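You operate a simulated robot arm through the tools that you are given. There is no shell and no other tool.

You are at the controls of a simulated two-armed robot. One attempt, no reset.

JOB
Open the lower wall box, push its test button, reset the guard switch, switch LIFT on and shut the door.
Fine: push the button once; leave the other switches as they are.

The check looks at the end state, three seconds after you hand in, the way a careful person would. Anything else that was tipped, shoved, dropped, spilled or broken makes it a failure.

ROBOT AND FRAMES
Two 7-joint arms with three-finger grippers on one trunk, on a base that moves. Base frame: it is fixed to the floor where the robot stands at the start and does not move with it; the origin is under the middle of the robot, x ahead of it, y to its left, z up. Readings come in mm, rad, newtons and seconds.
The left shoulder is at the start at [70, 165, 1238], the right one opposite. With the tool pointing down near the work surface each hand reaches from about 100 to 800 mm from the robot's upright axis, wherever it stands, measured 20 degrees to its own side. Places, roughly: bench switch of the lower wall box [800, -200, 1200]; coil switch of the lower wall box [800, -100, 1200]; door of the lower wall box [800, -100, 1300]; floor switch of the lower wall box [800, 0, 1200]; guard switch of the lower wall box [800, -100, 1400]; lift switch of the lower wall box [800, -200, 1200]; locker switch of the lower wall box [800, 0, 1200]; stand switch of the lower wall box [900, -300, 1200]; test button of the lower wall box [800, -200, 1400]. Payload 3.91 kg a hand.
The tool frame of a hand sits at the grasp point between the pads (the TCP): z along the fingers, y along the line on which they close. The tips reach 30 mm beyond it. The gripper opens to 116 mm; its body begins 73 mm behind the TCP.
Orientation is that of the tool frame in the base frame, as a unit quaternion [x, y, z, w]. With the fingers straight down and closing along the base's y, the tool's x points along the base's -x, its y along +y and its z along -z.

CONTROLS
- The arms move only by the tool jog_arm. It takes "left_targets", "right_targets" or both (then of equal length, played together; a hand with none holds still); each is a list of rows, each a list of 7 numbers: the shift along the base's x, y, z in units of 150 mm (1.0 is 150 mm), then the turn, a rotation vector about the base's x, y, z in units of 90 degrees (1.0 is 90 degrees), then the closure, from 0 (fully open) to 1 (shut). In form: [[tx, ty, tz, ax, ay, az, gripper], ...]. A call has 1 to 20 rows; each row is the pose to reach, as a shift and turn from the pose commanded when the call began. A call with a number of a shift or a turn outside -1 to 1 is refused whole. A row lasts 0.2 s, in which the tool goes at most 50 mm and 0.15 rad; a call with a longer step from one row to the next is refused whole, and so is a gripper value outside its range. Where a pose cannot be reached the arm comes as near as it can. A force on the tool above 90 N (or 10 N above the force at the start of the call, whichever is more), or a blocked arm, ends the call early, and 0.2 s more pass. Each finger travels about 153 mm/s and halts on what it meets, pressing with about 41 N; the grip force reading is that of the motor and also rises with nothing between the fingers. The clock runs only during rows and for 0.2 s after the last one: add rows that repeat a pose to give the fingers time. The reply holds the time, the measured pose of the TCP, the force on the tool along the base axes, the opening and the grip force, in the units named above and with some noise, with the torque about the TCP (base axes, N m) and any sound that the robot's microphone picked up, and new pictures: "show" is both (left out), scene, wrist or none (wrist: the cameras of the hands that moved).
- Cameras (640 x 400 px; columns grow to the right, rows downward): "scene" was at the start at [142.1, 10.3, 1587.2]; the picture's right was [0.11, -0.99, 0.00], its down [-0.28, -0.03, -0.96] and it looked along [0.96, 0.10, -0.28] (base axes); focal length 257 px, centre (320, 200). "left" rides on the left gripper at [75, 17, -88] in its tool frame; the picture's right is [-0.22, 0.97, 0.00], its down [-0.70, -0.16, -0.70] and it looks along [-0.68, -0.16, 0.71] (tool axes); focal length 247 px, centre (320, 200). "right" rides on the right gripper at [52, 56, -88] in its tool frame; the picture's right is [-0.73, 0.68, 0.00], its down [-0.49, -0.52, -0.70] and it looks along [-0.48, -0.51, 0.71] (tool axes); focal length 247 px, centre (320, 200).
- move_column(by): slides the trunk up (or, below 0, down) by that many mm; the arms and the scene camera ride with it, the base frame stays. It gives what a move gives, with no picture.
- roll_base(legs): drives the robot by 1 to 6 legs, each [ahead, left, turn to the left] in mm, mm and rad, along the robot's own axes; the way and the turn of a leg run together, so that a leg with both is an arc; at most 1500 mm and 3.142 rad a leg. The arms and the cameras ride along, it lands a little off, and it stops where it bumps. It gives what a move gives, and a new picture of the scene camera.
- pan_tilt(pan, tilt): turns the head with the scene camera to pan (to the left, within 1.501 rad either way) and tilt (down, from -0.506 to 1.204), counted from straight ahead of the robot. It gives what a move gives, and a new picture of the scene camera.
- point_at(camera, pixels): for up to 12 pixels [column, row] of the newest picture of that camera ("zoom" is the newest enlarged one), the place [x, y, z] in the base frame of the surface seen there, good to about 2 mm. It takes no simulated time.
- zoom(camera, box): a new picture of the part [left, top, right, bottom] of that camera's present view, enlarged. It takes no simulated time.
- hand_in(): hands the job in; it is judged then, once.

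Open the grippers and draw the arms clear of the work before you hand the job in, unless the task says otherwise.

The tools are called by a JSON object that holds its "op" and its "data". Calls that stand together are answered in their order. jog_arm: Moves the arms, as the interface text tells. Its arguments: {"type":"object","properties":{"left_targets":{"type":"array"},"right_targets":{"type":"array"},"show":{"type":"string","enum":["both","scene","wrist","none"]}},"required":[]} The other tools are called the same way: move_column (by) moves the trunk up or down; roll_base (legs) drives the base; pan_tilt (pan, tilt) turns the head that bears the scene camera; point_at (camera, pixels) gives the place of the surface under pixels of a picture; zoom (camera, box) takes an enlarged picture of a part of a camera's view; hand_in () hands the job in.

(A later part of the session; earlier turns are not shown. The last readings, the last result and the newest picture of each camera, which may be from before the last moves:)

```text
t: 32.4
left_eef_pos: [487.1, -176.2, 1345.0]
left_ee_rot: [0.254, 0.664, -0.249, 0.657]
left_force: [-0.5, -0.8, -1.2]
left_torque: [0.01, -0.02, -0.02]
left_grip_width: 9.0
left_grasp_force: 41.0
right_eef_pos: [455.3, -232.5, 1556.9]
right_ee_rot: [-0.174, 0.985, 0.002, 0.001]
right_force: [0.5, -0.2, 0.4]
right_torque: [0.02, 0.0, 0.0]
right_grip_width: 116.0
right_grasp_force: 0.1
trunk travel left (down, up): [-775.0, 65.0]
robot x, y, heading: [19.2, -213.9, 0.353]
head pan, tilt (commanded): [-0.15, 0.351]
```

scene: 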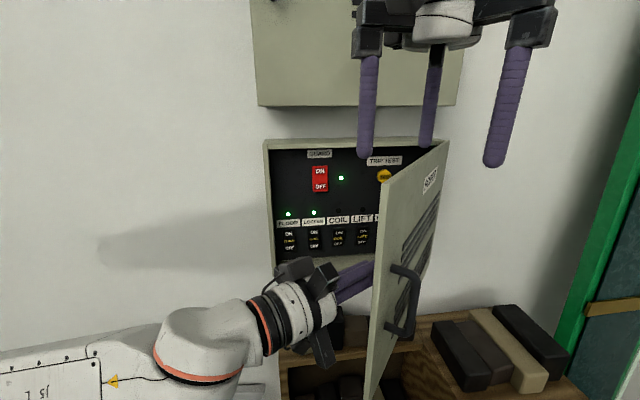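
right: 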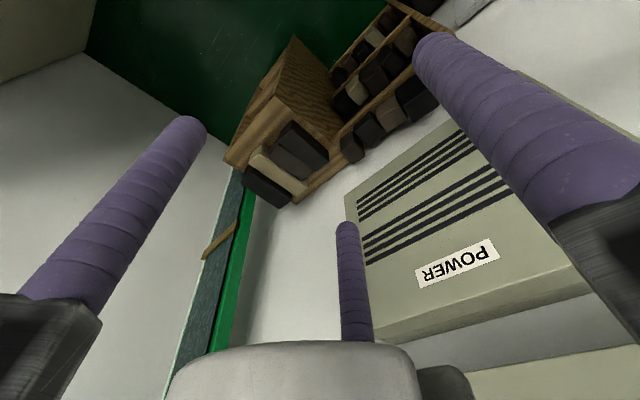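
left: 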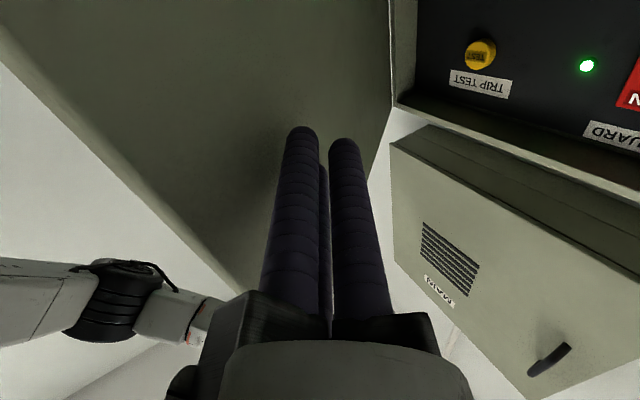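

The door is about 60 degrees open and the inside shows. GUARD is red at (320,180), TRIP TEST yellow at (384,175), then the row FLOOR, LOCKER, COIL, LIFT and so on. I'll measure the door and panel features before pushing the door wider.

{"op": "point_at", "data": {"camera": "scene", "pixels": [[386, 190], [372, 370], [440, 152], [432, 260], [320, 172], [320, 187], [384, 176], [341, 178], [313, 212], [338, 238], [362, 238], [266, 145]]}}

{"op": "zoom", "data": {"camera": "scene", "box": [260, 135, 420, 265]}}

```text
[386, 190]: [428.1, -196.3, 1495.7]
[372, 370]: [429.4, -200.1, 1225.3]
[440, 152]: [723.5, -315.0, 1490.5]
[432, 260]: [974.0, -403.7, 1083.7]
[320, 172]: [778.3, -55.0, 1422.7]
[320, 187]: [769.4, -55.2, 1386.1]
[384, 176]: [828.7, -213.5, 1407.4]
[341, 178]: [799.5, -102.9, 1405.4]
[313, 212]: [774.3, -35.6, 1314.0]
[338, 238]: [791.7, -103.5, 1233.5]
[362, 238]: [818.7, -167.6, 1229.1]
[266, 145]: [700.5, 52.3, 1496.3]
```

```text
3.08 times, centred on (340, 200) of scene
```

zoom: 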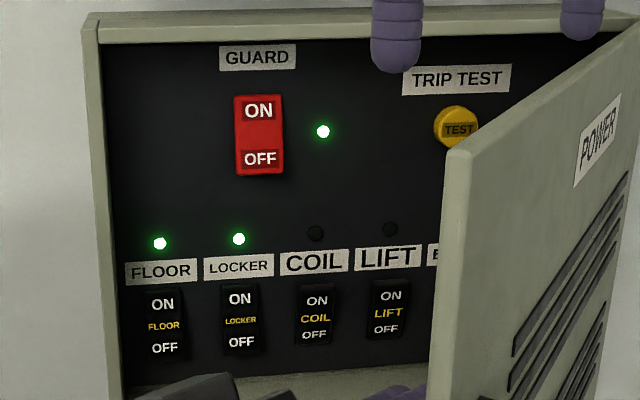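

GUARD is on now with its LED lit, FLOOR and LOCKER are on, and COIL and LIFT are off. The panel sits about 50 mm inside the rim. The door's edge at (428,-197) makes it about 51 degrees open, so I'll push it wider from inside with the fingertips.

{"op": "jog_arm", "data": {"left_targets": [[0.063, -0.119, 0, 0, 0, 0, 1], [0.126, -0.238, 0, 0, 0, 0, 1], [0.189, -0.357, 0, 0, 0, 0, 1], [0.251, -0.477, 0, 0, 0, 0, 1], [0.314, -0.596, 0, 0, 0, 0, 1], [0.377, -0.715, 0, 0, 0, 0, 1], [0.44, -0.834, 0, 0, 0, 0, 1]], "show": "both"}}

```text
t: 34.0
left_eef_pos: [555.5, -303.2, 1343.8]
left_ee_rot: [0.254, 0.664, -0.249, 0.657]
left_force: [-0.3, -0.8, -0.4]
left_torque: [0.0, -0.03, 0.04]
left_grip_width: 8.8
left_grasp_force: 41.2
right_eef_pos: [456.3, -233.0, 1556.2]
right_ee_rot: [-0.175, 0.985, 0.002, 0.001]
right_force: [0.4, 0.7, 0.4]
right_torque: [0.03, 0.03, -0.04]
right_grip_width: 115.8
right_grasp_force: 0.1
trunk travel left (down, up): [-775.0, 65.0]
robot x, y, heading: [22.9, -213.7, 0.353]
head pan, tilt (commanded): [-0.15, 0.351]
```

scene: 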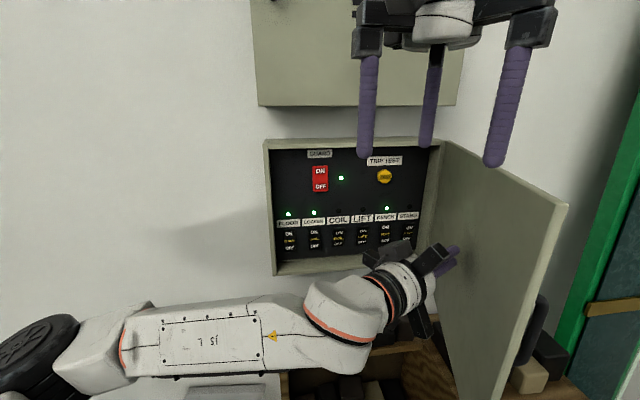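
left: 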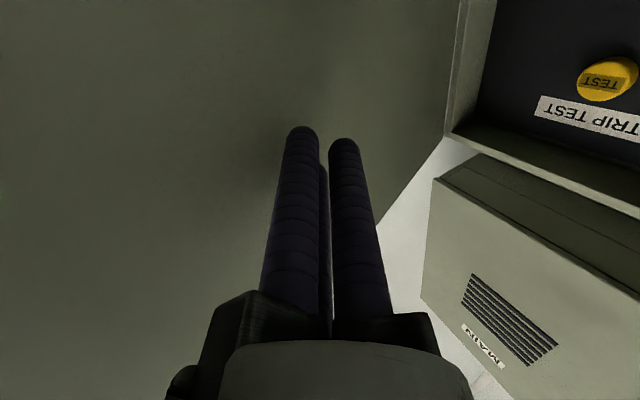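

The door is now nearly square to the box. I'll check its exact angle.

{"op": "point_at", "data": {"camera": "scene", "pixels": [[563, 212], [555, 220], [500, 390], [450, 150], [500, 200], [445, 230], [412, 190], [437, 200]]}}

{"op": "zoom", "data": {"camera": "scene", "box": [260, 135, 450, 280]}}

```text
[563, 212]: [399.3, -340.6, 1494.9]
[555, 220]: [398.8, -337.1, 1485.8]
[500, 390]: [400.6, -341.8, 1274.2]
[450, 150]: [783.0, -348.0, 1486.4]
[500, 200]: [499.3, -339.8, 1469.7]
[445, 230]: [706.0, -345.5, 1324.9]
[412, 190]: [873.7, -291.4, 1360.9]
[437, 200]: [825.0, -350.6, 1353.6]
```

```text
2.76 times, centred on (355, 208) of scene
```

zoom: 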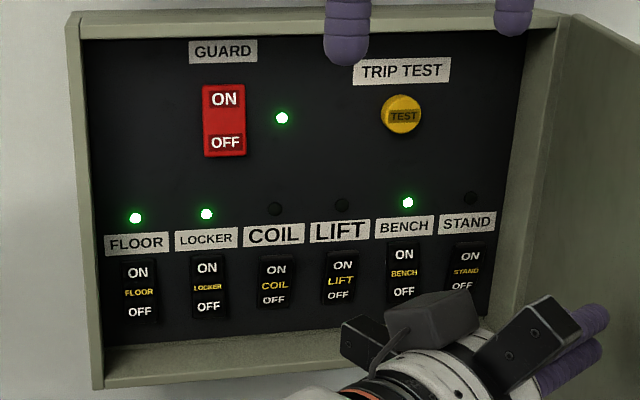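

The door is at about 70 degrees, with its edge at (399,-340). I'll push it another 140 mm to the right so it clears the work area.

{"op": "jog_arm", "data": {"left_targets": [[0.045, -0.126, 0, 0, 0, 0, 1], [0.09, -0.251, 0, 0, 0, 0, 1], [0.135, -0.377, 0, 0, 0, 0, 1], [0.18, -0.502, 0, 0, 0, 0, 1], [0.225, -0.628, 0, 0, 0, 0, 1], [0.27, -0.753, 0, 0, 0, 0, 1], [0.315, -0.879, 0, 0, 0, 0, 1]], "show": "both"}}

```text
t: 35.6
left_eef_pos: [600.2, -430.9, 1347.4]
left_ee_rot: [0.254, 0.664, -0.249, 0.657]
left_force: [0.0, 0.2, -0.4]
left_torque: [0.02, 0.02, 0.01]
left_grip_width: 8.9
left_grasp_force: 40.7
right_eef_pos: [456.0, -233.8, 1557.3]
right_ee_rot: [-0.175, 0.985, 0.001, 0.001]
right_force: [-0.1, -0.1, -0.7]
right_torque: [-0.02, -0.01, -0.01]
right_grip_width: 116.2
right_grasp_force: 0.1
trunk travel left (down, up): [-775.0, 65.0]
robot x, y, heading: [21.4, -215.1, 0.353]
head pan, tilt (commanded): [-0.15, 0.351]
```

scene: 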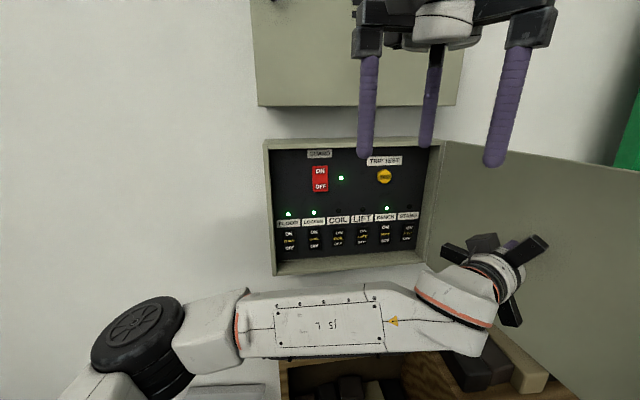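
left: 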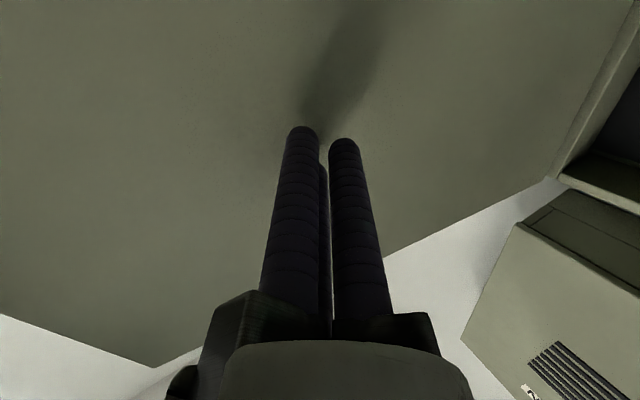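

The door is past 90 degrees and out of the way. I'll bring the left hand back from it and turn it to face the panel squarely, in front of the TRIP TEST button.

{"op": "jog_arm", "data": {"left_targets": [[-0.056, 0.157, 0, 0, 0, 0, 1], [-0.112, 0.314, 0, 0, 0, 0, 1], [-0.169, 0.471, 0, 0, 0, 0, 1], [-0.225, 0.628, 0, 0, 0, 0, 1], [-0.142, 0.669, 0, 0, 0, 0.086, 1], [-0.06, 0.71, 0, 0, 0, 0.171, 1], [0.023, 0.751, 0, 0, 0, 0.257, 1], [0.105, 0.792, 0, 0, 0, 0.342, 1], [0.188, 0.834, 0, 0, 0, 0.428, 1], [0.271, 0.875, 0, 0, 0, 0.513, 1], [0.353, 0.916, 0, 0, 0, 0.599, 1], [0.436, 0.957, 0, 0, 0, 0.684, 1], [0.436, 0.957, 0, 0, 0, 0.684, 1]], "show": "both"}}

```text
t: 38.4
left_eef_pos: [666.2, -283.2, 1346.1]
left_ee_rot: [-0.121, 0.7, 0.122, 0.693]
left_force: [-0.3, 0.4, 0.3]
left_torque: [-0.03, 0.01, -0.03]
left_grip_width: 9.0
left_grasp_force: 41.0
right_eef_pos: [455.5, -230.2, 1556.6]
right_ee_rot: [-0.175, 0.985, 0.002, 0.001]
right_force: [-0.3, 0.9, 0.7]
right_torque: [-0.02, 0.03, 0.01]
right_grip_width: 115.8
right_grasp_force: 0.1
trunk travel left (down, up): [-775.0, 65.0]
robot x, y, heading: [17.0, -212.7, 0.351]
head pan, tilt (commanded): [-0.15, 0.351]
```

scene: 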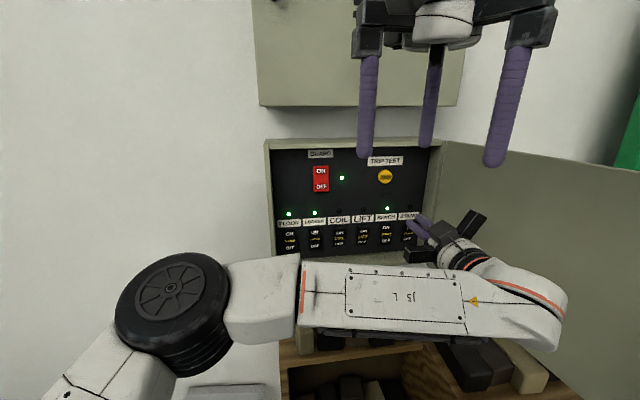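
left: 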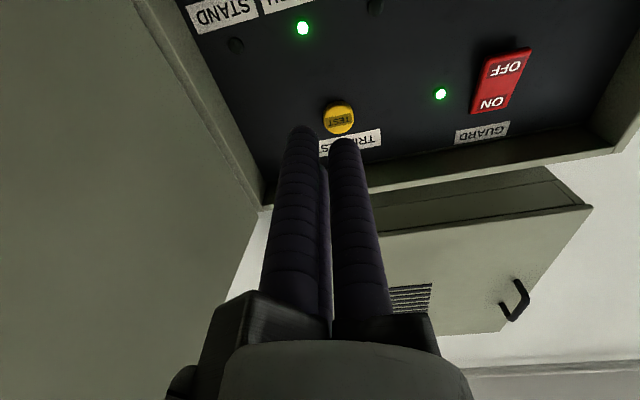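

The left hand now faces the panel. I'll measure the button and the switches from both cameras for exact targets.

{"op": "point_at", "data": {"camera": "left", "pixels": [[340, 117], [328, 117], [352, 117], [340, 104], [340, 130], [490, 102], [508, 68], [499, 85], [442, 94], [400, 110], [300, 60]]}}

{"op": "zoom", "data": {"camera": "scene", "box": [265, 140, 445, 270]}}

```text
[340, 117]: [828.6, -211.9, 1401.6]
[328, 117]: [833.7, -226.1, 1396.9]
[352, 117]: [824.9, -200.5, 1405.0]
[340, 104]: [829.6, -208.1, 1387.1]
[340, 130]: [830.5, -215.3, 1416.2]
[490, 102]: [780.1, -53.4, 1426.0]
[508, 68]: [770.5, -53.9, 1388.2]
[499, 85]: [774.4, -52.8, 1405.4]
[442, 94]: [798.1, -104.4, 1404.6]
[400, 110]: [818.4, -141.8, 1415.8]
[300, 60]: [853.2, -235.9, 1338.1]
```

```text
3.08 times, centred on (355, 205) of scene
```

zoom: 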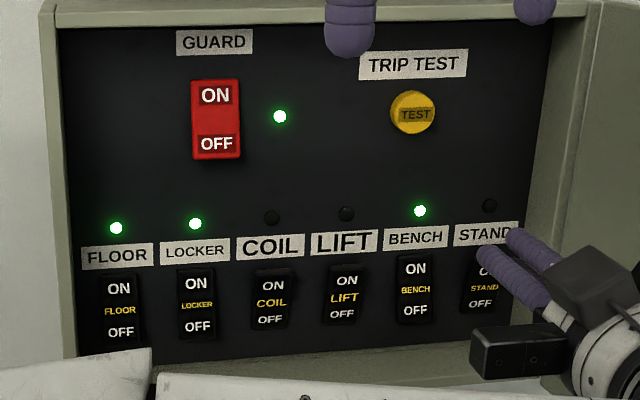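

The button face is a disc about 30 mm wide, centred near (829,-213,1402) and standing 14 mm proud of the panel. I'll press with the single left-side finger, so I raise the hand to that height and move in to stop short of it.

{"op": "jog_arm", "data": {"left_targets": [[0.003, -0.008, 0.125, 0, 0, 0, 1], [0.006, -0.017, 0.25, 0, 0, 0, 1], [0.009, -0.025, 0.373, 0, 0, 0, 1], [0.12, 0.015, 0.373, 0, 0, 0, 1], [0.25, 0.06, 0.373, 0, 0, 0, 1], [0.38, 0.107, 0.373, 0, 0, 0, 1], [0.51, 0.154, 0.373, 0, 0, 0, 1], [0.636, 0.2, 0.373, 0, 0, 0, 1], [0.636, 0.2, 0.373, 0, 0, 0, 1]], "show": "both"}}

```text
t: 40.6
left_eef_pos: [772.4, -195.5, 1438.6]
left_ee_rot: [-0.169, 0.693, 0.119, 0.691]
left_force: [-0.1, -0.5, 1.2]
left_torque: [-0.02, 0.02, 0.01]
left_grip_width: 8.9
left_grasp_force: 41.0
right_eef_pos: [454.2, -231.6, 1558.2]
right_ee_rot: [-0.174, 0.985, 0.001, 0.001]
right_force: [0.4, 0.2, 0.0]
right_torque: [-0.03, 0.02, 0.03]
right_grip_width: 116.2
right_grasp_force: 0.1
trunk travel left (down, up): [-775.0, 65.0]
robot x, y, heading: [18.0, -214.0, 0.352]
head pan, tilt (commanded): [-0.15, 0.351]
stopped in row 9 (left hand): the arm was blocked; the commanded pose is now the measured one
```

scene: 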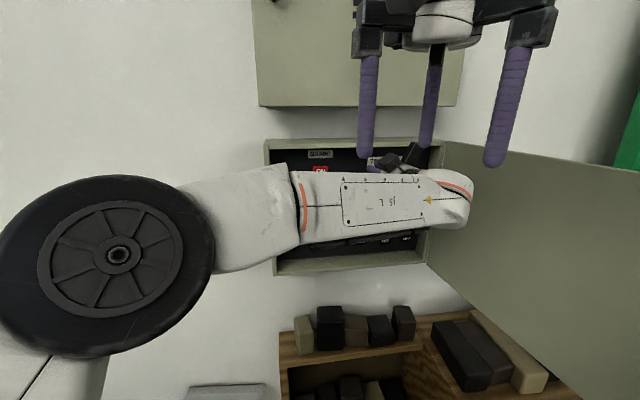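
left: 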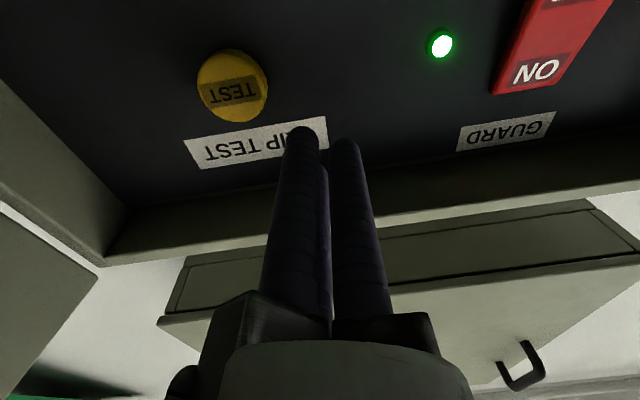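

The left arm was blocked: its elbow is raised near the head and the hand stopped off target at (772,-196,1439), touching nothing. The right arm is better placed for these controls, so I first draw the left hand back out of the box.

{"op": "jog_arm", "data": {"left_targets": [[-0.138, -0.049, -0.03, 0, 0, 0, 1], [-0.276, -0.099, -0.1, 0, 0, 0, 1], [-0.414, -0.148, -0.2, 0, 0, 0, 1], [-0.552, -0.198, -0.3, 0, 0, 0, 1], [-0.69, -0.247, -0.4, 0, 0, 0, 1], [-0.69, -0.247, -0.4, 0, 0, 0, 1]], "show": "scene"}}

```text
t: 41.4
left_eef_pos: [756.8, -142.1, 1343.7]
left_ee_rot: [-0.236, 0.739, 0.104, 0.623]
left_force: [-0.3, -0.2, -0.5]
left_torque: [0.02, 0.01, 0.01]
left_grip_width: 8.9
left_grasp_force: 41.1
right_eef_pos: [455.7, -231.2, 1556.8]
right_ee_rot: [-0.175, 0.985, 0.001, 0.001]
right_force: [-0.1, 0.1, 0.1]
right_torque: [-0.01, 0.02, -0.01]
right_grip_width: 115.9
right_grasp_force: 0.1
trunk travel left (down, up): [-775.0, 65.0]
robot x, y, heading: [21.9, -210.4, 0.351]
head pan, tilt (commanded): [-0.15, 0.351]
stopped in row 3 (left hand): the arm was blocked; the commanded pose is now the measured one
```

scene: 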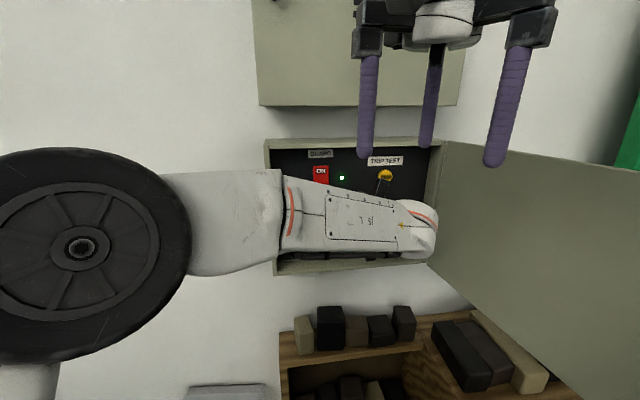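

The left arm was blocked again, and its fingers are at u≈694 inside the box, still clear of the panel at about 722. Before moving, I'll look at the left shoulder and elbow to find what blocks it.

{"op": "pan_tilt", "data": {"pan": 0.9, "tilt": 0.5}}

```text
t: 42.7
left_eef_pos: [756.4, -141.9, 1343.5]
left_ee_rot: [-0.234, 0.738, 0.104, 0.624]
left_force: [-0.4, -0.6, -0.4]
left_torque: [0.02, -0.02, 0.01]
left_grip_width: 8.9
left_grasp_force: 41.0
right_eef_pos: [455.3, -229.2, 1556.4]
right_ee_rot: [-0.175, 0.985, 0.002, 0.002]
right_force: [0.0, -0.3, -0.4]
right_torque: [0.01, -0.02, 0.04]
right_grip_width: 116.3
right_grasp_force: 0.0
trunk travel left (down, up): [-775.0, 65.0]
robot x, y, heading: [21.0, -212.4, 0.352]
head pan, tilt (commanded): [0.901, 0.499]
```

scene: 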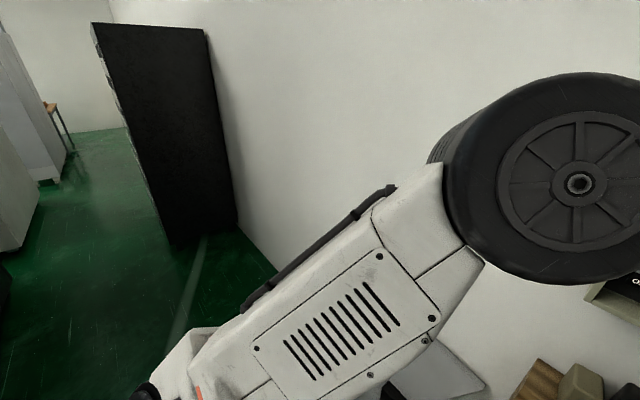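

Nothing seems to touch the upper arm or elbow, so it's probably a joint limit. I'll try a small slow retreat straight back along the tool axis.

{"op": "jog_arm", "data": {"left_targets": [[-0.039, -0.02, 0.009, 0, 0, 0, 1], [-0.077, -0.04, 0.018, 0, 0, 0, 1], [-0.116, -0.06, 0.027, 0, 0, 0, 1], [-0.155, -0.079, 0.036, 0, 0, 0, 1], [-0.193, -0.099, 0.045, 0, 0, 0, 1], [-0.232, -0.119, 0.054, 0, 0, 0, 1]], "show": "both"}}

```text
t: 44.3
left_eef_pos: [726.3, -115.0, 1386.5]
left_ee_rot: [-0.278, 0.728, 0.084, 0.621]
left_force: [-1.1, 0.3, -0.6]
left_torque: [0.0, 0.01, -0.03]
left_grip_width: 9.1
left_grasp_force: 41.3
right_eef_pos: [455.7, -232.5, 1556.3]
right_ee_rot: [-0.175, 0.985, 0.001, 0.002]
right_force: [0.9, -0.1, 0.6]
right_torque: [0.0, -0.01, 0.01]
right_grip_width: 116.2
right_grasp_force: 0.0
trunk travel left (down, up): [-775.0, 65.0]
robot x, y, heading: [26.7, -213.7, 0.356]
head pan, tilt (commanded): [0.901, 0.499]
stopped in row 6 (left hand): the arm was blocked; the commanded pose is now the measured one
```

scene: 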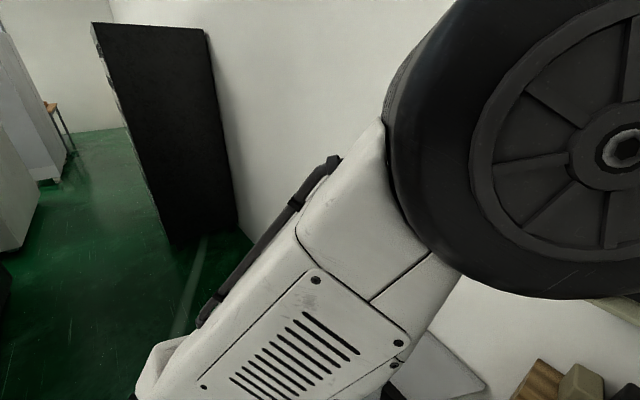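
left: 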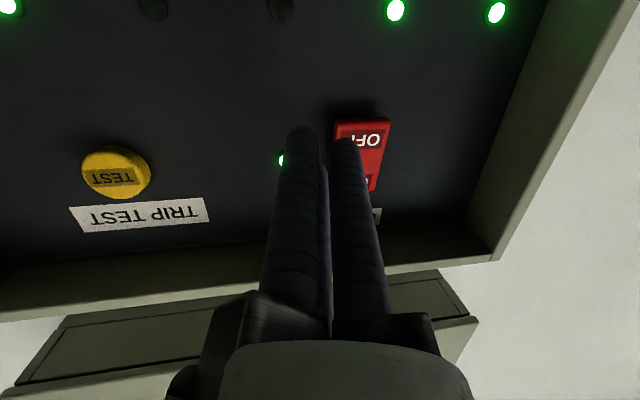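

The elbow is closing in on the head, and that is what blocks the left arm. The hand is still clear of the panel with its tips at u≈673, so I'll back the whole base off 120 mm, which pulls the hand out without bending the arm.

{"op": "roll_base", "data": {"legs": [[-120, 0, 0]]}}

{"op": "pan_tilt", "data": {"pan": -0.15, "tilt": 0.351}}

```text
t: 45.5
left_eef_pos: [611.8, -157.1, 1384.3]
left_ee_rot: [-0.278, 0.728, 0.085, 0.62]
left_force: [0.5, 0.4, -0.5]
left_torque: [0.0, 0.02, 0.01]
left_grip_width: 9.2
left_grasp_force: 40.8
right_eef_pos: [342.2, -272.2, 1555.5]
right_ee_rot: [-0.175, 0.985, 0.001, 0.0]
right_force: [0.3, -0.2, 0.6]
right_torque: [0.0, 0.0, 0.0]
right_grip_width: 116.1
right_grasp_force: 0.1
trunk travel left (down, up): [-775.0, 65.0]
robot x, y, heading: [-95.7, -252.3, 0.35]
head pan, tilt (commanded): [0.901, 0.499]
```

scene: 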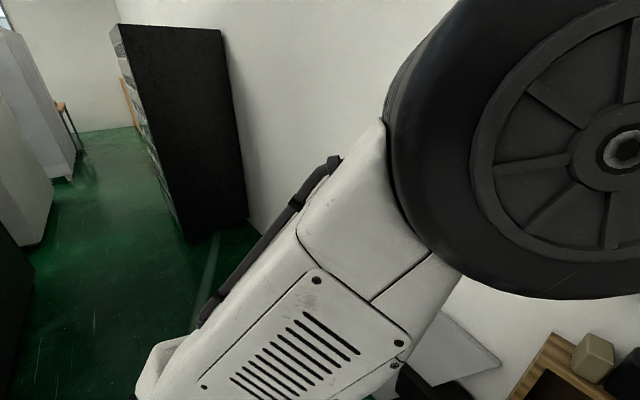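

```text
t: 46.8
left_eef_pos: [609.9, -157.3, 1386.0]
left_ee_rot: [-0.279, 0.728, 0.085, 0.621]
left_force: [0.3, -0.4, -0.9]
left_torque: [-0.01, -0.01, 0.02]
left_grip_width: 8.9
left_grasp_force: 41.2
right_eef_pos: [340.3, -273.7, 1557.3]
right_ee_rot: [-0.175, 0.985, 0.001, 0.001]
right_force: [0.7, -0.3, 0.1]
right_torque: [0.0, -0.02, 0.01]
right_grip_width: 115.8
right_grasp_force: 0.1
trunk travel left (down, up): [-775.0, 65.0]
robot x, y, heading: [-92.6, -258.2, 0.348]
head pan, tilt (commanded): [-0.15, 0.351]
```

scene: 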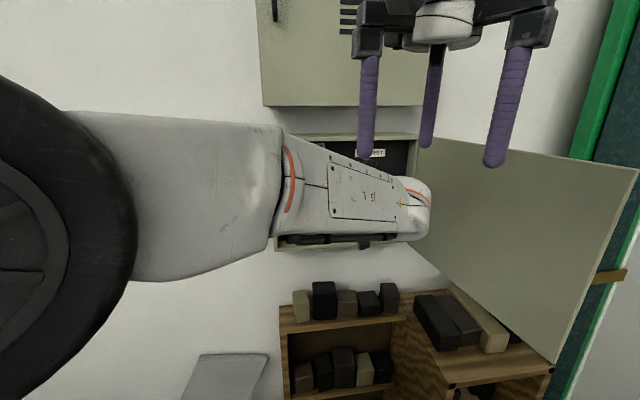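

The left hand is out of the box, at (610,-157). I'll move it left and down, which should bring the elbow away from the head.

{"op": "jog_arm", "data": {"left_targets": [[-0.024, 0.115, -0.05, 0, 0, 0, 1], [-0.047, 0.231, -0.1, 0, 0, 0, 1], [-0.071, 0.346, -0.15, 0, 0, 0, 1], [-0.095, 0.462, -0.2, 0, 0, 0, 1], [-0.118, 0.577, -0.25, 0, 0, 0, 1], [-0.142, 0.692, -0.3, 0, 0, 0, 1], [-0.165, 0.808, -0.35, 0, 0, 0, 1], [-0.189, 0.923, -0.4, 0, 0, 0, 1]], "show": "both"}}

```text
t: 48.6
left_eef_pos: [579.2, 0.1, 1333.3]
left_ee_rot: [-0.306, 0.724, 0.066, 0.614]
left_force: [-0.5, -0.3, -1.0]
left_torque: [0.0, 0.01, 0.0]
left_grip_width: 8.8
left_grasp_force: 41.0
right_eef_pos: [339.7, -272.2, 1556.7]
right_ee_rot: [-0.176, 0.984, 0.0, 0.001]
right_force: [-0.6, 0.1, 0.5]
right_torque: [0.0, -0.01, 0.0]
right_grip_width: 116.0
right_grasp_force: 0.1
trunk travel left (down, up): [-775.0, 65.0]
robot x, y, heading: [-94.3, -255.4, 0.351]
head pan, tilt (commanded): [-0.15, 0.351]
```

scene: 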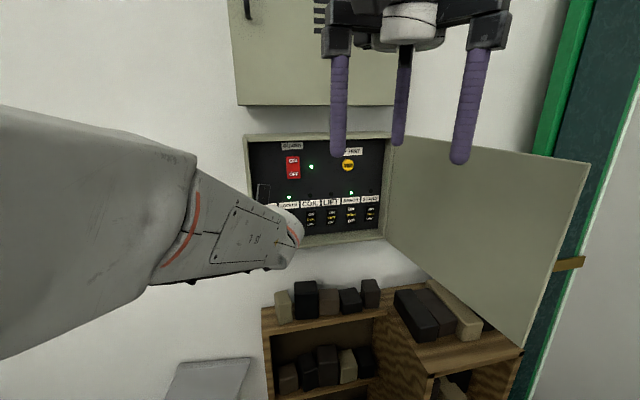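
left: 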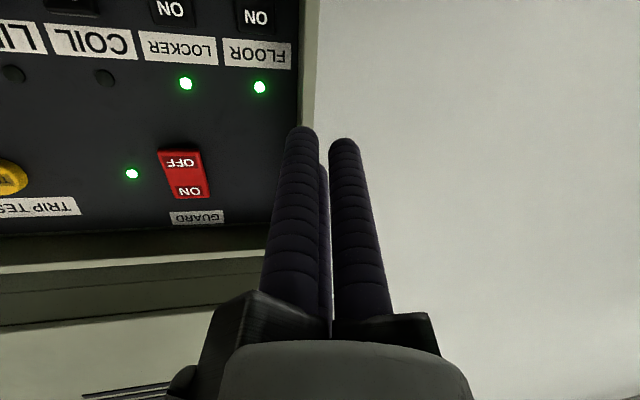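

The hand moves freely now. The elbow is still close to the head and has shifted the camera view slightly, so I keep moving the left hand to the left.

{"op": "jog_arm", "data": {"left_targets": [[-0.042, 0.118, -0.02, 0, 0, 0, 1], [-0.084, 0.235, -0.04, 0, 0, 0, 1], [-0.126, 0.353, -0.06, 0, 0, 0, 1], [-0.168, 0.47, -0.08, 0, 0, 0, 1], [-0.21, 0.588, -0.1, 0, 0, 0, 1], [-0.252, 0.706, -0.12, 0, 0, 0, 1], [-0.294, 0.823, -0.14, 0, 0, 0, 1], [-0.337, 0.941, -0.16, 0, 0, 0, 1]], "show": "both"}}

```text
t: 50.4
left_eef_pos: [531.3, 124.7, 1299.1]
left_ee_rot: [-0.278, 0.728, 0.085, 0.621]
left_force: [-0.2, 0.2, 0.5]
left_torque: [-0.02, -0.02, -0.04]
left_grip_width: 8.9
left_grasp_force: 40.8
right_eef_pos: [339.4, -269.5, 1557.4]
right_ee_rot: [-0.175, 0.985, 0.0, 0.001]
right_force: [0.6, -0.2, -0.3]
right_torque: [-0.02, -0.02, 0.0]
right_grip_width: 116.2
right_grasp_force: 0.1
trunk travel left (down, up): [-775.0, 65.0]
robot x, y, heading: [-90.7, -254.7, 0.352]
head pan, tilt (commanded): [-0.15, 0.351]
```

scene: 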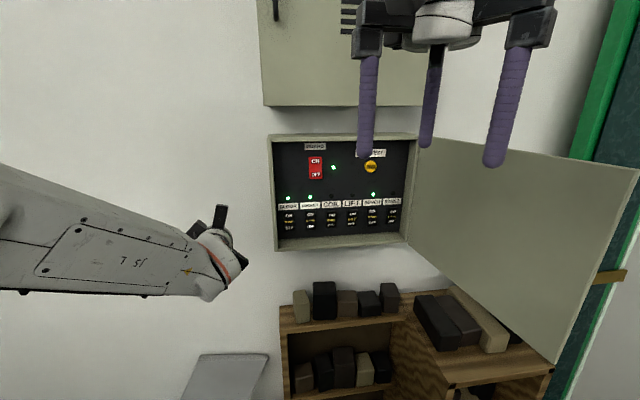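
left: 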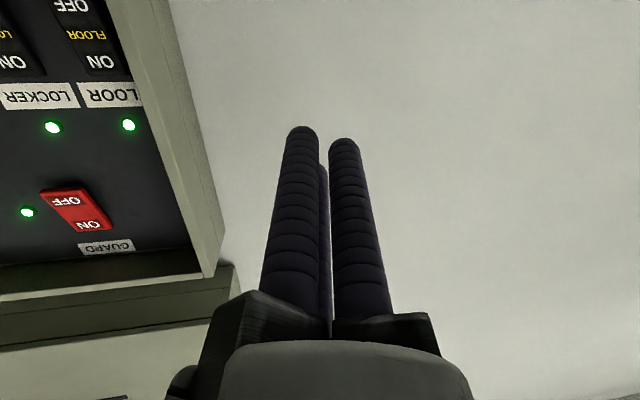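

The view is back to normal and the left hand is parked clear at the left of the box. I'll measure the door angle and panel points from here for the right arm's work.

{"op": "point_at", "data": {"camera": "scene", "pixels": [[634, 180], [560, 355], [425, 145], [500, 250], [408, 245], [371, 166], [315, 161], [317, 175], [351, 215], [351, 223], [351, 230], [395, 170]]}}

{"op": "zoom", "data": {"camera": "scene", "box": [268, 130, 420, 255]}}

```text
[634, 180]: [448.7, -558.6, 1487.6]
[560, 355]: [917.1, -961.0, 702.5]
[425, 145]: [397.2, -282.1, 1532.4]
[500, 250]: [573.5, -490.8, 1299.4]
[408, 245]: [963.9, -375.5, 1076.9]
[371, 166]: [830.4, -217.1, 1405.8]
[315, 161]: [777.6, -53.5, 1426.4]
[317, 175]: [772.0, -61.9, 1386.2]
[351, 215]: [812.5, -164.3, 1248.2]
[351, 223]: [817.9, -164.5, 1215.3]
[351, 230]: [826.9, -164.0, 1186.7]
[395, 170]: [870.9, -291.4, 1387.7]
```

```text
3.20 times, centred on (344, 192) of scene
```

zoom: 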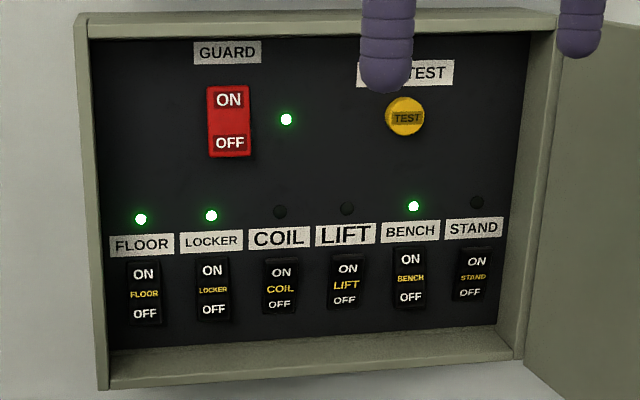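

The door is at about 99 degrees with its edge at (449,-559). LIFT's rocker spans roughly z 1190–1255 at (815,-164), with its upper end out, so it's off. I'll turn the right hand to point forward while moving it ahead, and close its fingers.

{"op": "jog_arm", "data": {"right_targets": [[0.077, 0.018, -0.036, 0.0314, -0.0855, 0, 0.5], [0.155, 0.036, -0.073, 0.0627, -0.1709, 0, 1], [0.232, 0.054, -0.109, 0.0941, -0.2564, 0, 1], [0.309, 0.072, -0.145, 0.1255, -0.3418, 0, 1], [0.386, 0.09, -0.182, 0.1568, -0.4273, 0, 1], [0.464, 0.108, -0.218, 0.1882, -0.5127, 0, 1], [0.541, 0.126, -0.255, 0.2195, -0.5982, 0, 1], [0.618, 0.144, -0.291, 0.2509, -0.6836, 0, 1], [0.695, 0.162, -0.327, 0.2823, -0.7691, 0, 1], [0.773, 0.18, -0.364, 0.3136, -0.8545, 0, 1], [0.85, 0.198, -0.4, 0.345, -0.94, 0, 1], [0.85, 0.198, -0.4, 0.345, -0.94, 0, 1]], "show": "both"}}

```text
t: 53.0
left_eef_pos: [531.4, 124.0, 1300.6]
left_ee_rot: [-0.279, 0.728, 0.086, 0.621]
left_force: [0.6, -0.2, 0.0]
left_torque: [-0.01, -0.01, 0.01]
left_grip_width: 9.0
left_grasp_force: 40.9
right_eef_pos: [468.3, -244.9, 1496.7]
right_ee_rot: [-0.124, 0.695, 0.124, 0.698]
right_force: [0.5, -0.1, 0.1]
right_torque: [0.02, 0.03, 0.01]
right_grip_width: 9.1
right_grasp_force: 40.4
trunk travel left (down, up): [-775.0, 65.0]
robot x, y, heading: [-92.7, -258.5, 0.356]
head pan, tilt (commanded): [-0.15, 0.351]
```

scene: 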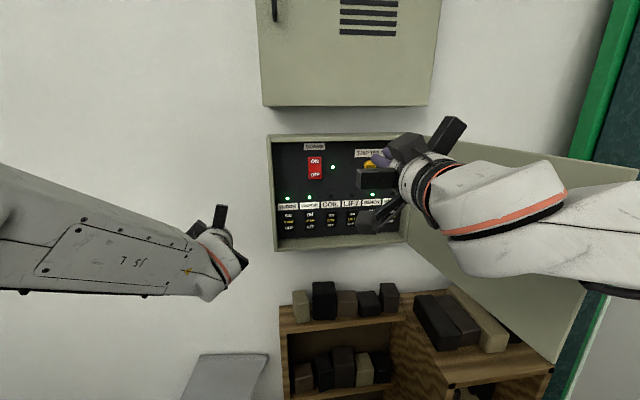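
right: 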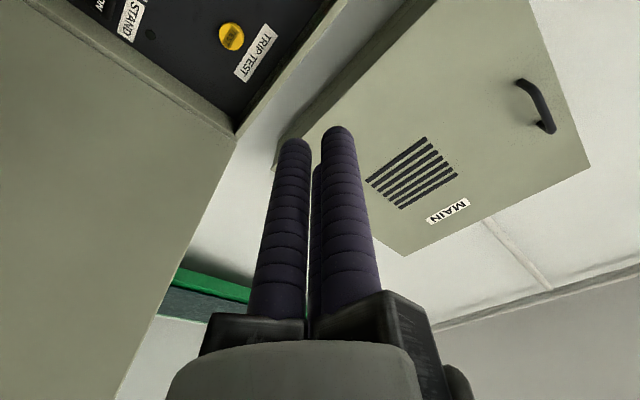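

The right hand points forward at (468,-245,1497). The forearm runs off to the right toward the open door, so I'll check the clearance between the forearm or elbow and the door edge before lowering it.

{"op": "pan_tilt", "data": {"pan": -0.8, "tilt": 0.45}}

```text
t: 54.1
left_eef_pos: [530.9, 123.6, 1300.2]
left_ee_rot: [-0.278, 0.728, 0.085, 0.621]
left_force: [-0.7, 0.1, -0.2]
left_torque: [0.01, -0.02, 0.01]
left_grip_width: 8.9
left_grasp_force: 41.0
right_eef_pos: [469.2, -244.8, 1496.2]
right_ee_rot: [-0.124, 0.694, 0.125, 0.698]
right_force: [0.0, 0.0, -0.4]
right_torque: [-0.01, 0.02, -0.01]
right_grip_width: 8.8
right_grasp_force: 40.9
trunk travel left (down, up): [-775.0, 65.0]
robot x, y, heading: [-95.4, -255.1, 0.35]
head pan, tilt (commanded): [-0.799, 0.45]
```

scene: 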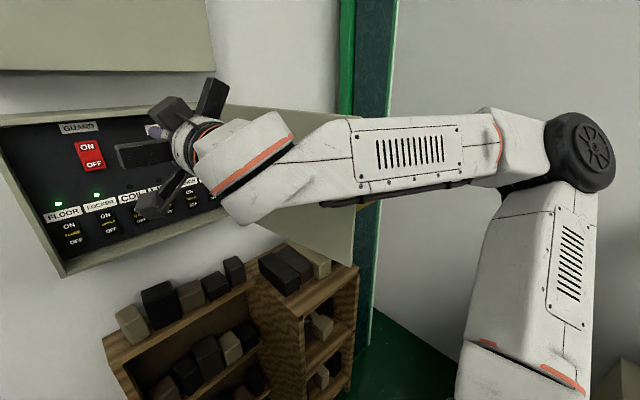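

The right elbow at (580,150) and forearm lie between me and the door, whose free edge shows near (352,240). I'll measure the points to judge the clearance.

{"op": "point_at", "data": {"camera": "scene", "pixels": [[580, 155], [545, 150], [515, 150], [450, 150], [410, 155], [350, 160], [300, 165], [354, 250], [350, 225], [340, 116], [350, 119], [240, 160]]}}

```text
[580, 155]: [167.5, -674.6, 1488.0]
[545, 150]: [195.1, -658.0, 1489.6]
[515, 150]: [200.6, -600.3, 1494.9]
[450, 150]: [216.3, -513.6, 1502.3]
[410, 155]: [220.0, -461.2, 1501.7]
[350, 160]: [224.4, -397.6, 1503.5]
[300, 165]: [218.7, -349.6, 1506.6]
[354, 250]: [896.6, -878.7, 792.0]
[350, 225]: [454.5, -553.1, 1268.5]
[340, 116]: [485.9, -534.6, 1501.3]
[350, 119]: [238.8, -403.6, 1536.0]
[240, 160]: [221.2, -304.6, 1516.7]
```

The forearm now clears the door edge by about 250 mm, but reaching forward would bring the elbow close to that edge. I'll shift the base 90 mm to the left for more room.

{"op": "roll_base", "data": {"legs": [[0, 90, 0]]}}

{"op": "pan_tilt", "data": {"pan": -0.35, "tilt": 0.4}}

```text
t: 55.1
left_eef_pos: [504.5, 198.0, 1300.2]
left_ee_rot: [-0.276, 0.728, 0.085, 0.621]
left_force: [-0.5, -0.5, 0.6]
left_torque: [-0.01, -0.02, 0.03]
left_grip_width: 8.9
left_grasp_force: 41.0
right_eef_pos: [439.9, -170.0, 1494.7]
right_ee_rot: [-0.122, 0.695, 0.124, 0.698]
right_force: [-0.2, -0.3, -0.2]
right_torque: [0.0, 0.02, 0.04]
right_grip_width: 8.9
right_grasp_force: 41.0
trunk travel left (down, up): [-775.0, 65.0]
robot x, y, heading: [-124.4, -176.5, 0.345]
head pan, tilt (commanded): [-0.799, 0.45]
```

scene: 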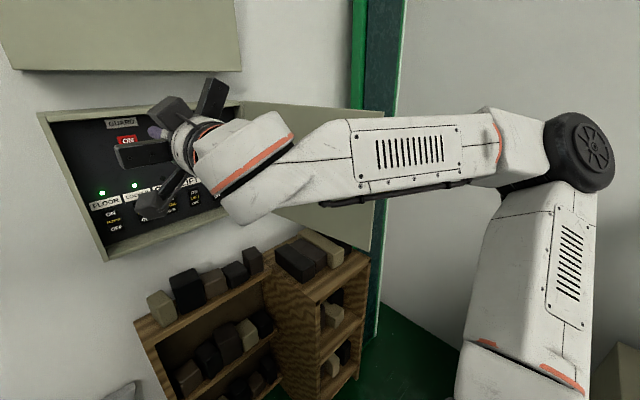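

```text
t: 56.0
left_eef_pos: [502.1, 202.4, 1298.4]
left_ee_rot: [-0.277, 0.728, 0.084, 0.621]
left_force: [0.8, 0.1, 0.9]
left_torque: [0.01, 0.0, 0.0]
left_grip_width: 8.9
left_grasp_force: 41.3
right_eef_pos: [438.2, -165.5, 1496.1]
right_ee_rot: [-0.122, 0.695, 0.123, 0.698]
right_force: [-0.9, 1.0, 0.9]
right_torque: [0.02, 0.0, 0.01]
right_grip_width: 8.8
right_grasp_force: 41.2
trunk travel left (down, up): [-775.0, 65.0]
robot x, y, heading: [-122.7, -173.7, 0.347]
head pan, tilt (commanded): [-0.351, 0.4]
```

scene: 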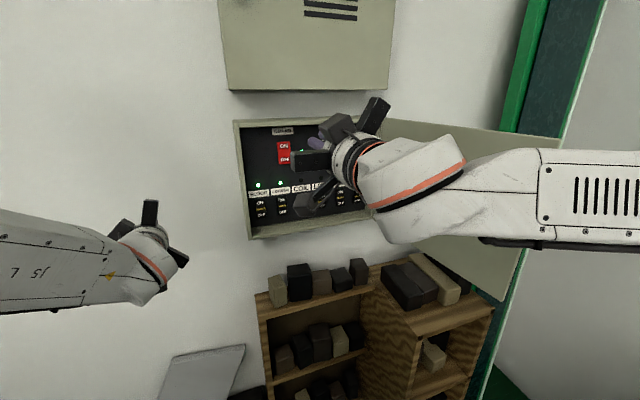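

The right hand is at (438,-166,1496), pointing straight at the panel. I'll move it down, right and forward toward the test button in a first stage.

{"op": "jog_arm", "data": {"right_targets": [[0.107, -0.073, -0.09, 0, 0, 0, 1], [0.214, -0.146, -0.179, 0, 0, 0, 1], [0.321, -0.219, -0.269, 0, 0, 0, 1], [0.428, -0.291, -0.358, 0, 0, 0, 1], [0.535, -0.364, -0.448, 0, 0, 0, 1], [0.642, -0.437, -0.537, 0, 0, 0, 1], [0.749, -0.51, -0.627, 0, 0, 0, 1], [0.749, -0.51, -0.627, 0, 0, 0, 1]], "show": "both"}}

```text
t: 57.9
left_eef_pos: [501.9, 201.8, 1299.6]
left_ee_rot: [-0.277, 0.728, 0.084, 0.621]
left_force: [1.2, -1.2, -0.4]
left_torque: [-0.02, 0.0, -0.03]
left_grip_width: 8.9
left_grasp_force: 41.0
right_eef_pos: [552.0, -241.7, 1403.3]
right_ee_rot: [-0.123, 0.694, 0.124, 0.698]
right_force: [0.6, 0.0, -0.1]
right_torque: [-0.01, -0.01, 0.03]
right_grip_width: 9.1
right_grasp_force: 41.2
trunk travel left (down, up): [-775.0, 65.0]
robot x, y, heading: [-124.6, -173.2, 0.346]
head pan, tilt (commanded): [-0.351, 0.4]
```

scene: 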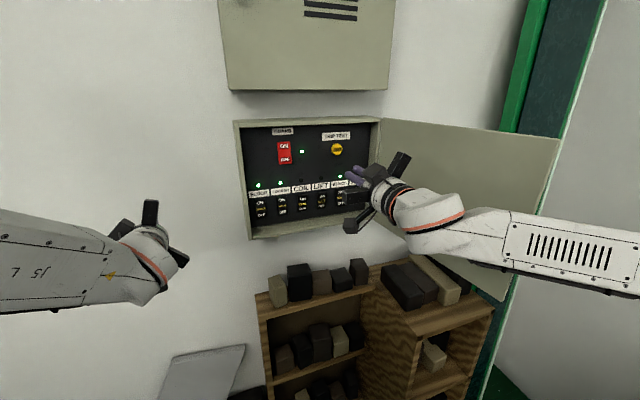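
right: 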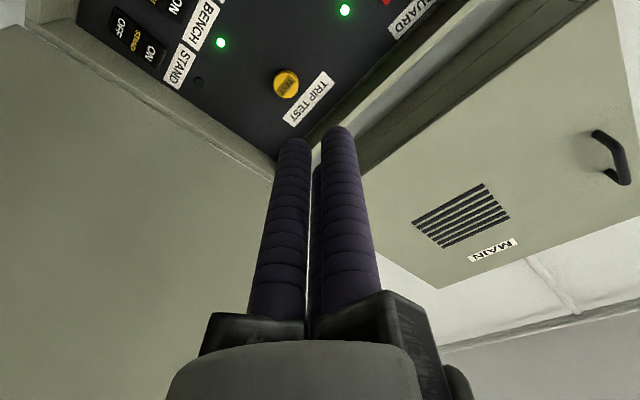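

The forearm is well clear of the door. I'll go on forward and right to line up in front of the button at (286,83) in the right camera.

{"op": "jog_arm", "data": {"right_targets": [[0.156, -0.041, 0, 0, 0, 0, 1], [0.312, -0.082, 0, 0, 0, 0, 1], [0.469, -0.122, 0, 0, 0, 0, 1], [0.625, -0.163, 0, 0, 0, 0, 1], [0.781, -0.204, 0, 0, 0, 0, 1], [0.937, -0.245, 0, 0, 0, 0, 1], [0.937, -0.245, 0, 0, 0, 0, 1]], "show": "both"}}

```text
t: 59.5
left_eef_pos: [502.2, 202.0, 1300.4]
left_ee_rot: [-0.278, 0.728, 0.084, 0.621]
left_force: [-0.7, -0.6, -0.4]
left_torque: [0.01, 0.0, 0.04]
left_grip_width: 8.8
left_grasp_force: 40.8
right_eef_pos: [691.9, -280.6, 1402.4]
right_ee_rot: [-0.122, 0.694, 0.123, 0.699]
right_force: [0.0, 0.3, 0.9]
right_torque: [-0.01, 0.0, -0.01]
right_grip_width: 8.9
right_grasp_force: 41.0
trunk travel left (down, up): [-775.0, 65.0]
robot x, y, heading: [-120.2, -176.7, 0.351]
head pan, tilt (commanded): [-0.351, 0.4]
```

scene: 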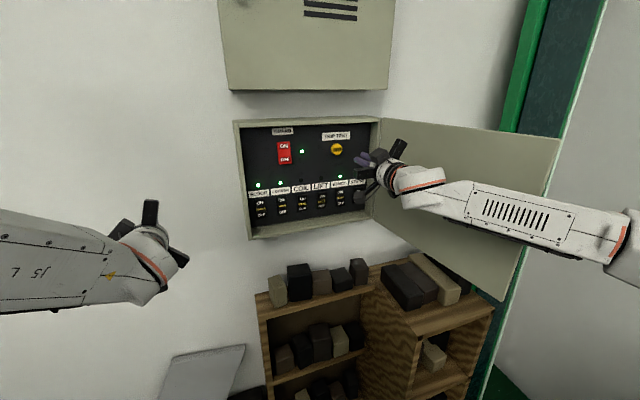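
right: 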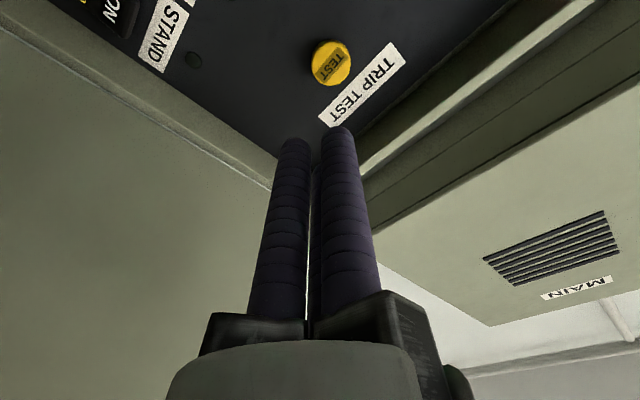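

The right hand lines up well. I'll measure the button once more from this camera before the final approach.

{"op": "point_at", "data": {"camera": "right", "pixels": [[331, 63], [318, 63], [345, 63], [331, 48], [331, 78], [300, 100], [337, 133], [293, 148]]}}

```text
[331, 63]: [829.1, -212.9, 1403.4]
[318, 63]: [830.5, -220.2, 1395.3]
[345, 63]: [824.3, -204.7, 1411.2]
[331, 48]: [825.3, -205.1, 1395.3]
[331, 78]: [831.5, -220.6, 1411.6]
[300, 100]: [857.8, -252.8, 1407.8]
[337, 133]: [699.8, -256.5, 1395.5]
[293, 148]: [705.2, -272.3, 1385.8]
```

The button centre is (829,-213,1403) and the pressing finger is in line with it. I'll advance 105 mm along the normal, stopping about 17 mm short.

{"op": "jog_arm", "data": {"right_targets": [[0.131, 0.049, 0.002, 0, 0, 0, 1], [0.262, 0.098, 0.003, 0, 0, 0, 1], [0.393, 0.147, 0.004, 0, 0, 0, 1], [0.524, 0.196, 0.006, 0, 0, 0, 1], [0.655, 0.245, 0.007, 0, 0, 0, 1], [0.655, 0.245, 0.007, 0, 0, 0, 1]], "show": "both"}}

```text
t: 60.9
left_eef_pos: [502.1, 201.6, 1300.6]
left_ee_rot: [-0.277, 0.728, 0.084, 0.621]
left_force: [-0.5, -0.2, 0.1]
left_torque: [-0.02, 0.04, -0.02]
left_grip_width: 9.2
left_grasp_force: 41.1
right_eef_pos: [791.7, -243.9, 1402.3]
right_ee_rot: [-0.122, 0.695, 0.124, 0.698]
right_force: [1.1, -0.2, 0.0]
right_torque: [0.02, 0.02, 0.01]
right_grip_width: 9.1
right_grasp_force: 40.7
trunk travel left (down, up): [-775.0, 65.0]
robot x, y, heading: [-121.6, -176.3, 0.347]
head pan, tilt (commanded): [-0.351, 0.4]
```

scene: 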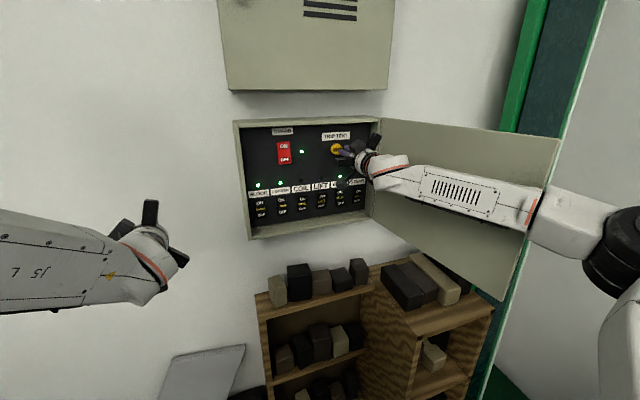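
right: 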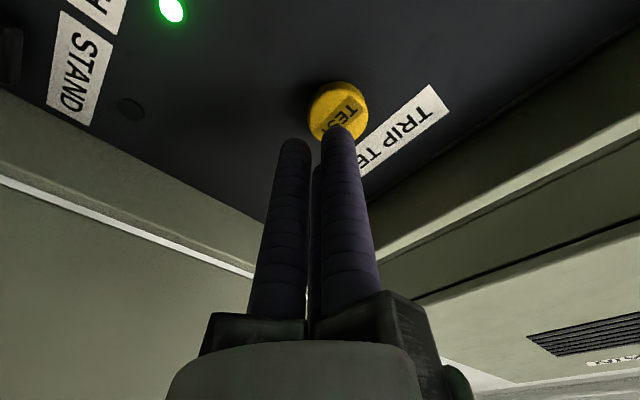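

The fingertip sits right before the TEST button at (338,110), about 16 mm off. I'll press it once in small steps, hold briefly, and withdraw in the same call.

{"op": "jog_arm", "data": {"right_targets": [[0.0753, 0.027, 0, 0, 0, 0, 1], [0.1004, 0.036, 0, 0, 0, 0, 1], [0.1192, 0.0427, 0, 0, 0, 0, 1], [0.1381, 0.0495, 0, 0, 0, 0, 1], [0.1506, 0.054, 0, 0, 0, 0, 1], [0.1506, 0.054, 0, 0, 0, 0, 1], [0.0753, 0.027, 0, 0, 0, 0, 1], [-0.05, -0.018, 0, 0, 0, 0, 1], [-0.19, -0.068, 0, 0, 0, 0, 1], [-0.19, -0.068, 0, 0, 0, 0, 1]], "show": "both"}}

```text
t: 63.0
left_eef_pos: [503.6, 202.0, 1299.6]
left_ee_rot: [-0.277, 0.728, 0.084, 0.621]
left_force: [0.0, -0.4, -0.3]
left_torque: [0.0, -0.04, 0.0]
left_grip_width: 9.0
left_grasp_force: 41.2
right_eef_pos: [762.2, -253.4, 1403.9]
right_ee_rot: [-0.122, 0.696, 0.123, 0.697]
right_force: [0.2, -0.3, 0.1]
right_torque: [0.01, -0.05, -0.03]
right_grip_width: 9.1
right_grasp_force: 41.2
trunk travel left (down, up): [-775.0, 65.0]
robot x, y, heading: [-122.5, -173.1, 0.348]
head pan, tilt (commanded): [-0.351, 0.4]
heard: click
```

scene: 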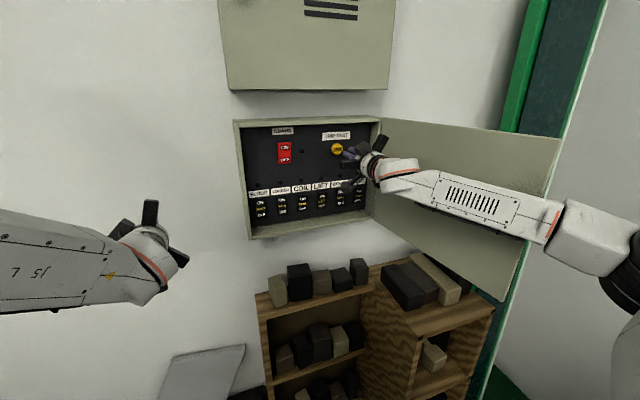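
right: 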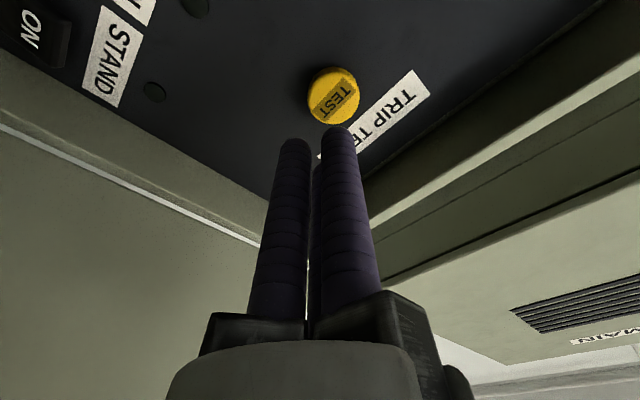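

A click was heard, and the guard LED and all the circuit LEDs went dark, so the test tripped the guard. I'll zoom in to see where the guard and the other switches stand now.

{"op": "zoom", "data": {"camera": "scene", "box": [230, 115, 385, 245]}}

{"op": "point_at", "data": {"camera": "scene", "pixels": [[284, 143], [284, 147], [284, 152], [285, 157], [285, 161], [320, 195], [320, 199], [321, 203], [321, 208], [302, 152]]}}

```text
3.08 times, centred on (308, 180) of scene
```

zoom: 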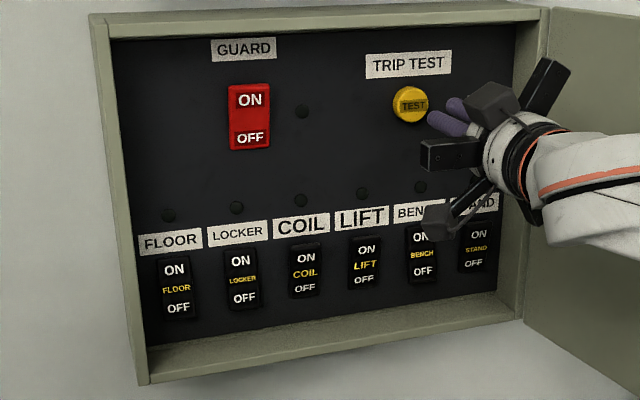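

```text
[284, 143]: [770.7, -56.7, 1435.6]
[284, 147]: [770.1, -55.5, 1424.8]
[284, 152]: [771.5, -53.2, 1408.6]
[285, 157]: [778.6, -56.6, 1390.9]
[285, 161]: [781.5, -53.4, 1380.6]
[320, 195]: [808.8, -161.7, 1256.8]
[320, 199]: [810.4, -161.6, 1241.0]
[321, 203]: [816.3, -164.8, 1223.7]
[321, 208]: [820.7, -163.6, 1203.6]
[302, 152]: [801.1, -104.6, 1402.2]
```

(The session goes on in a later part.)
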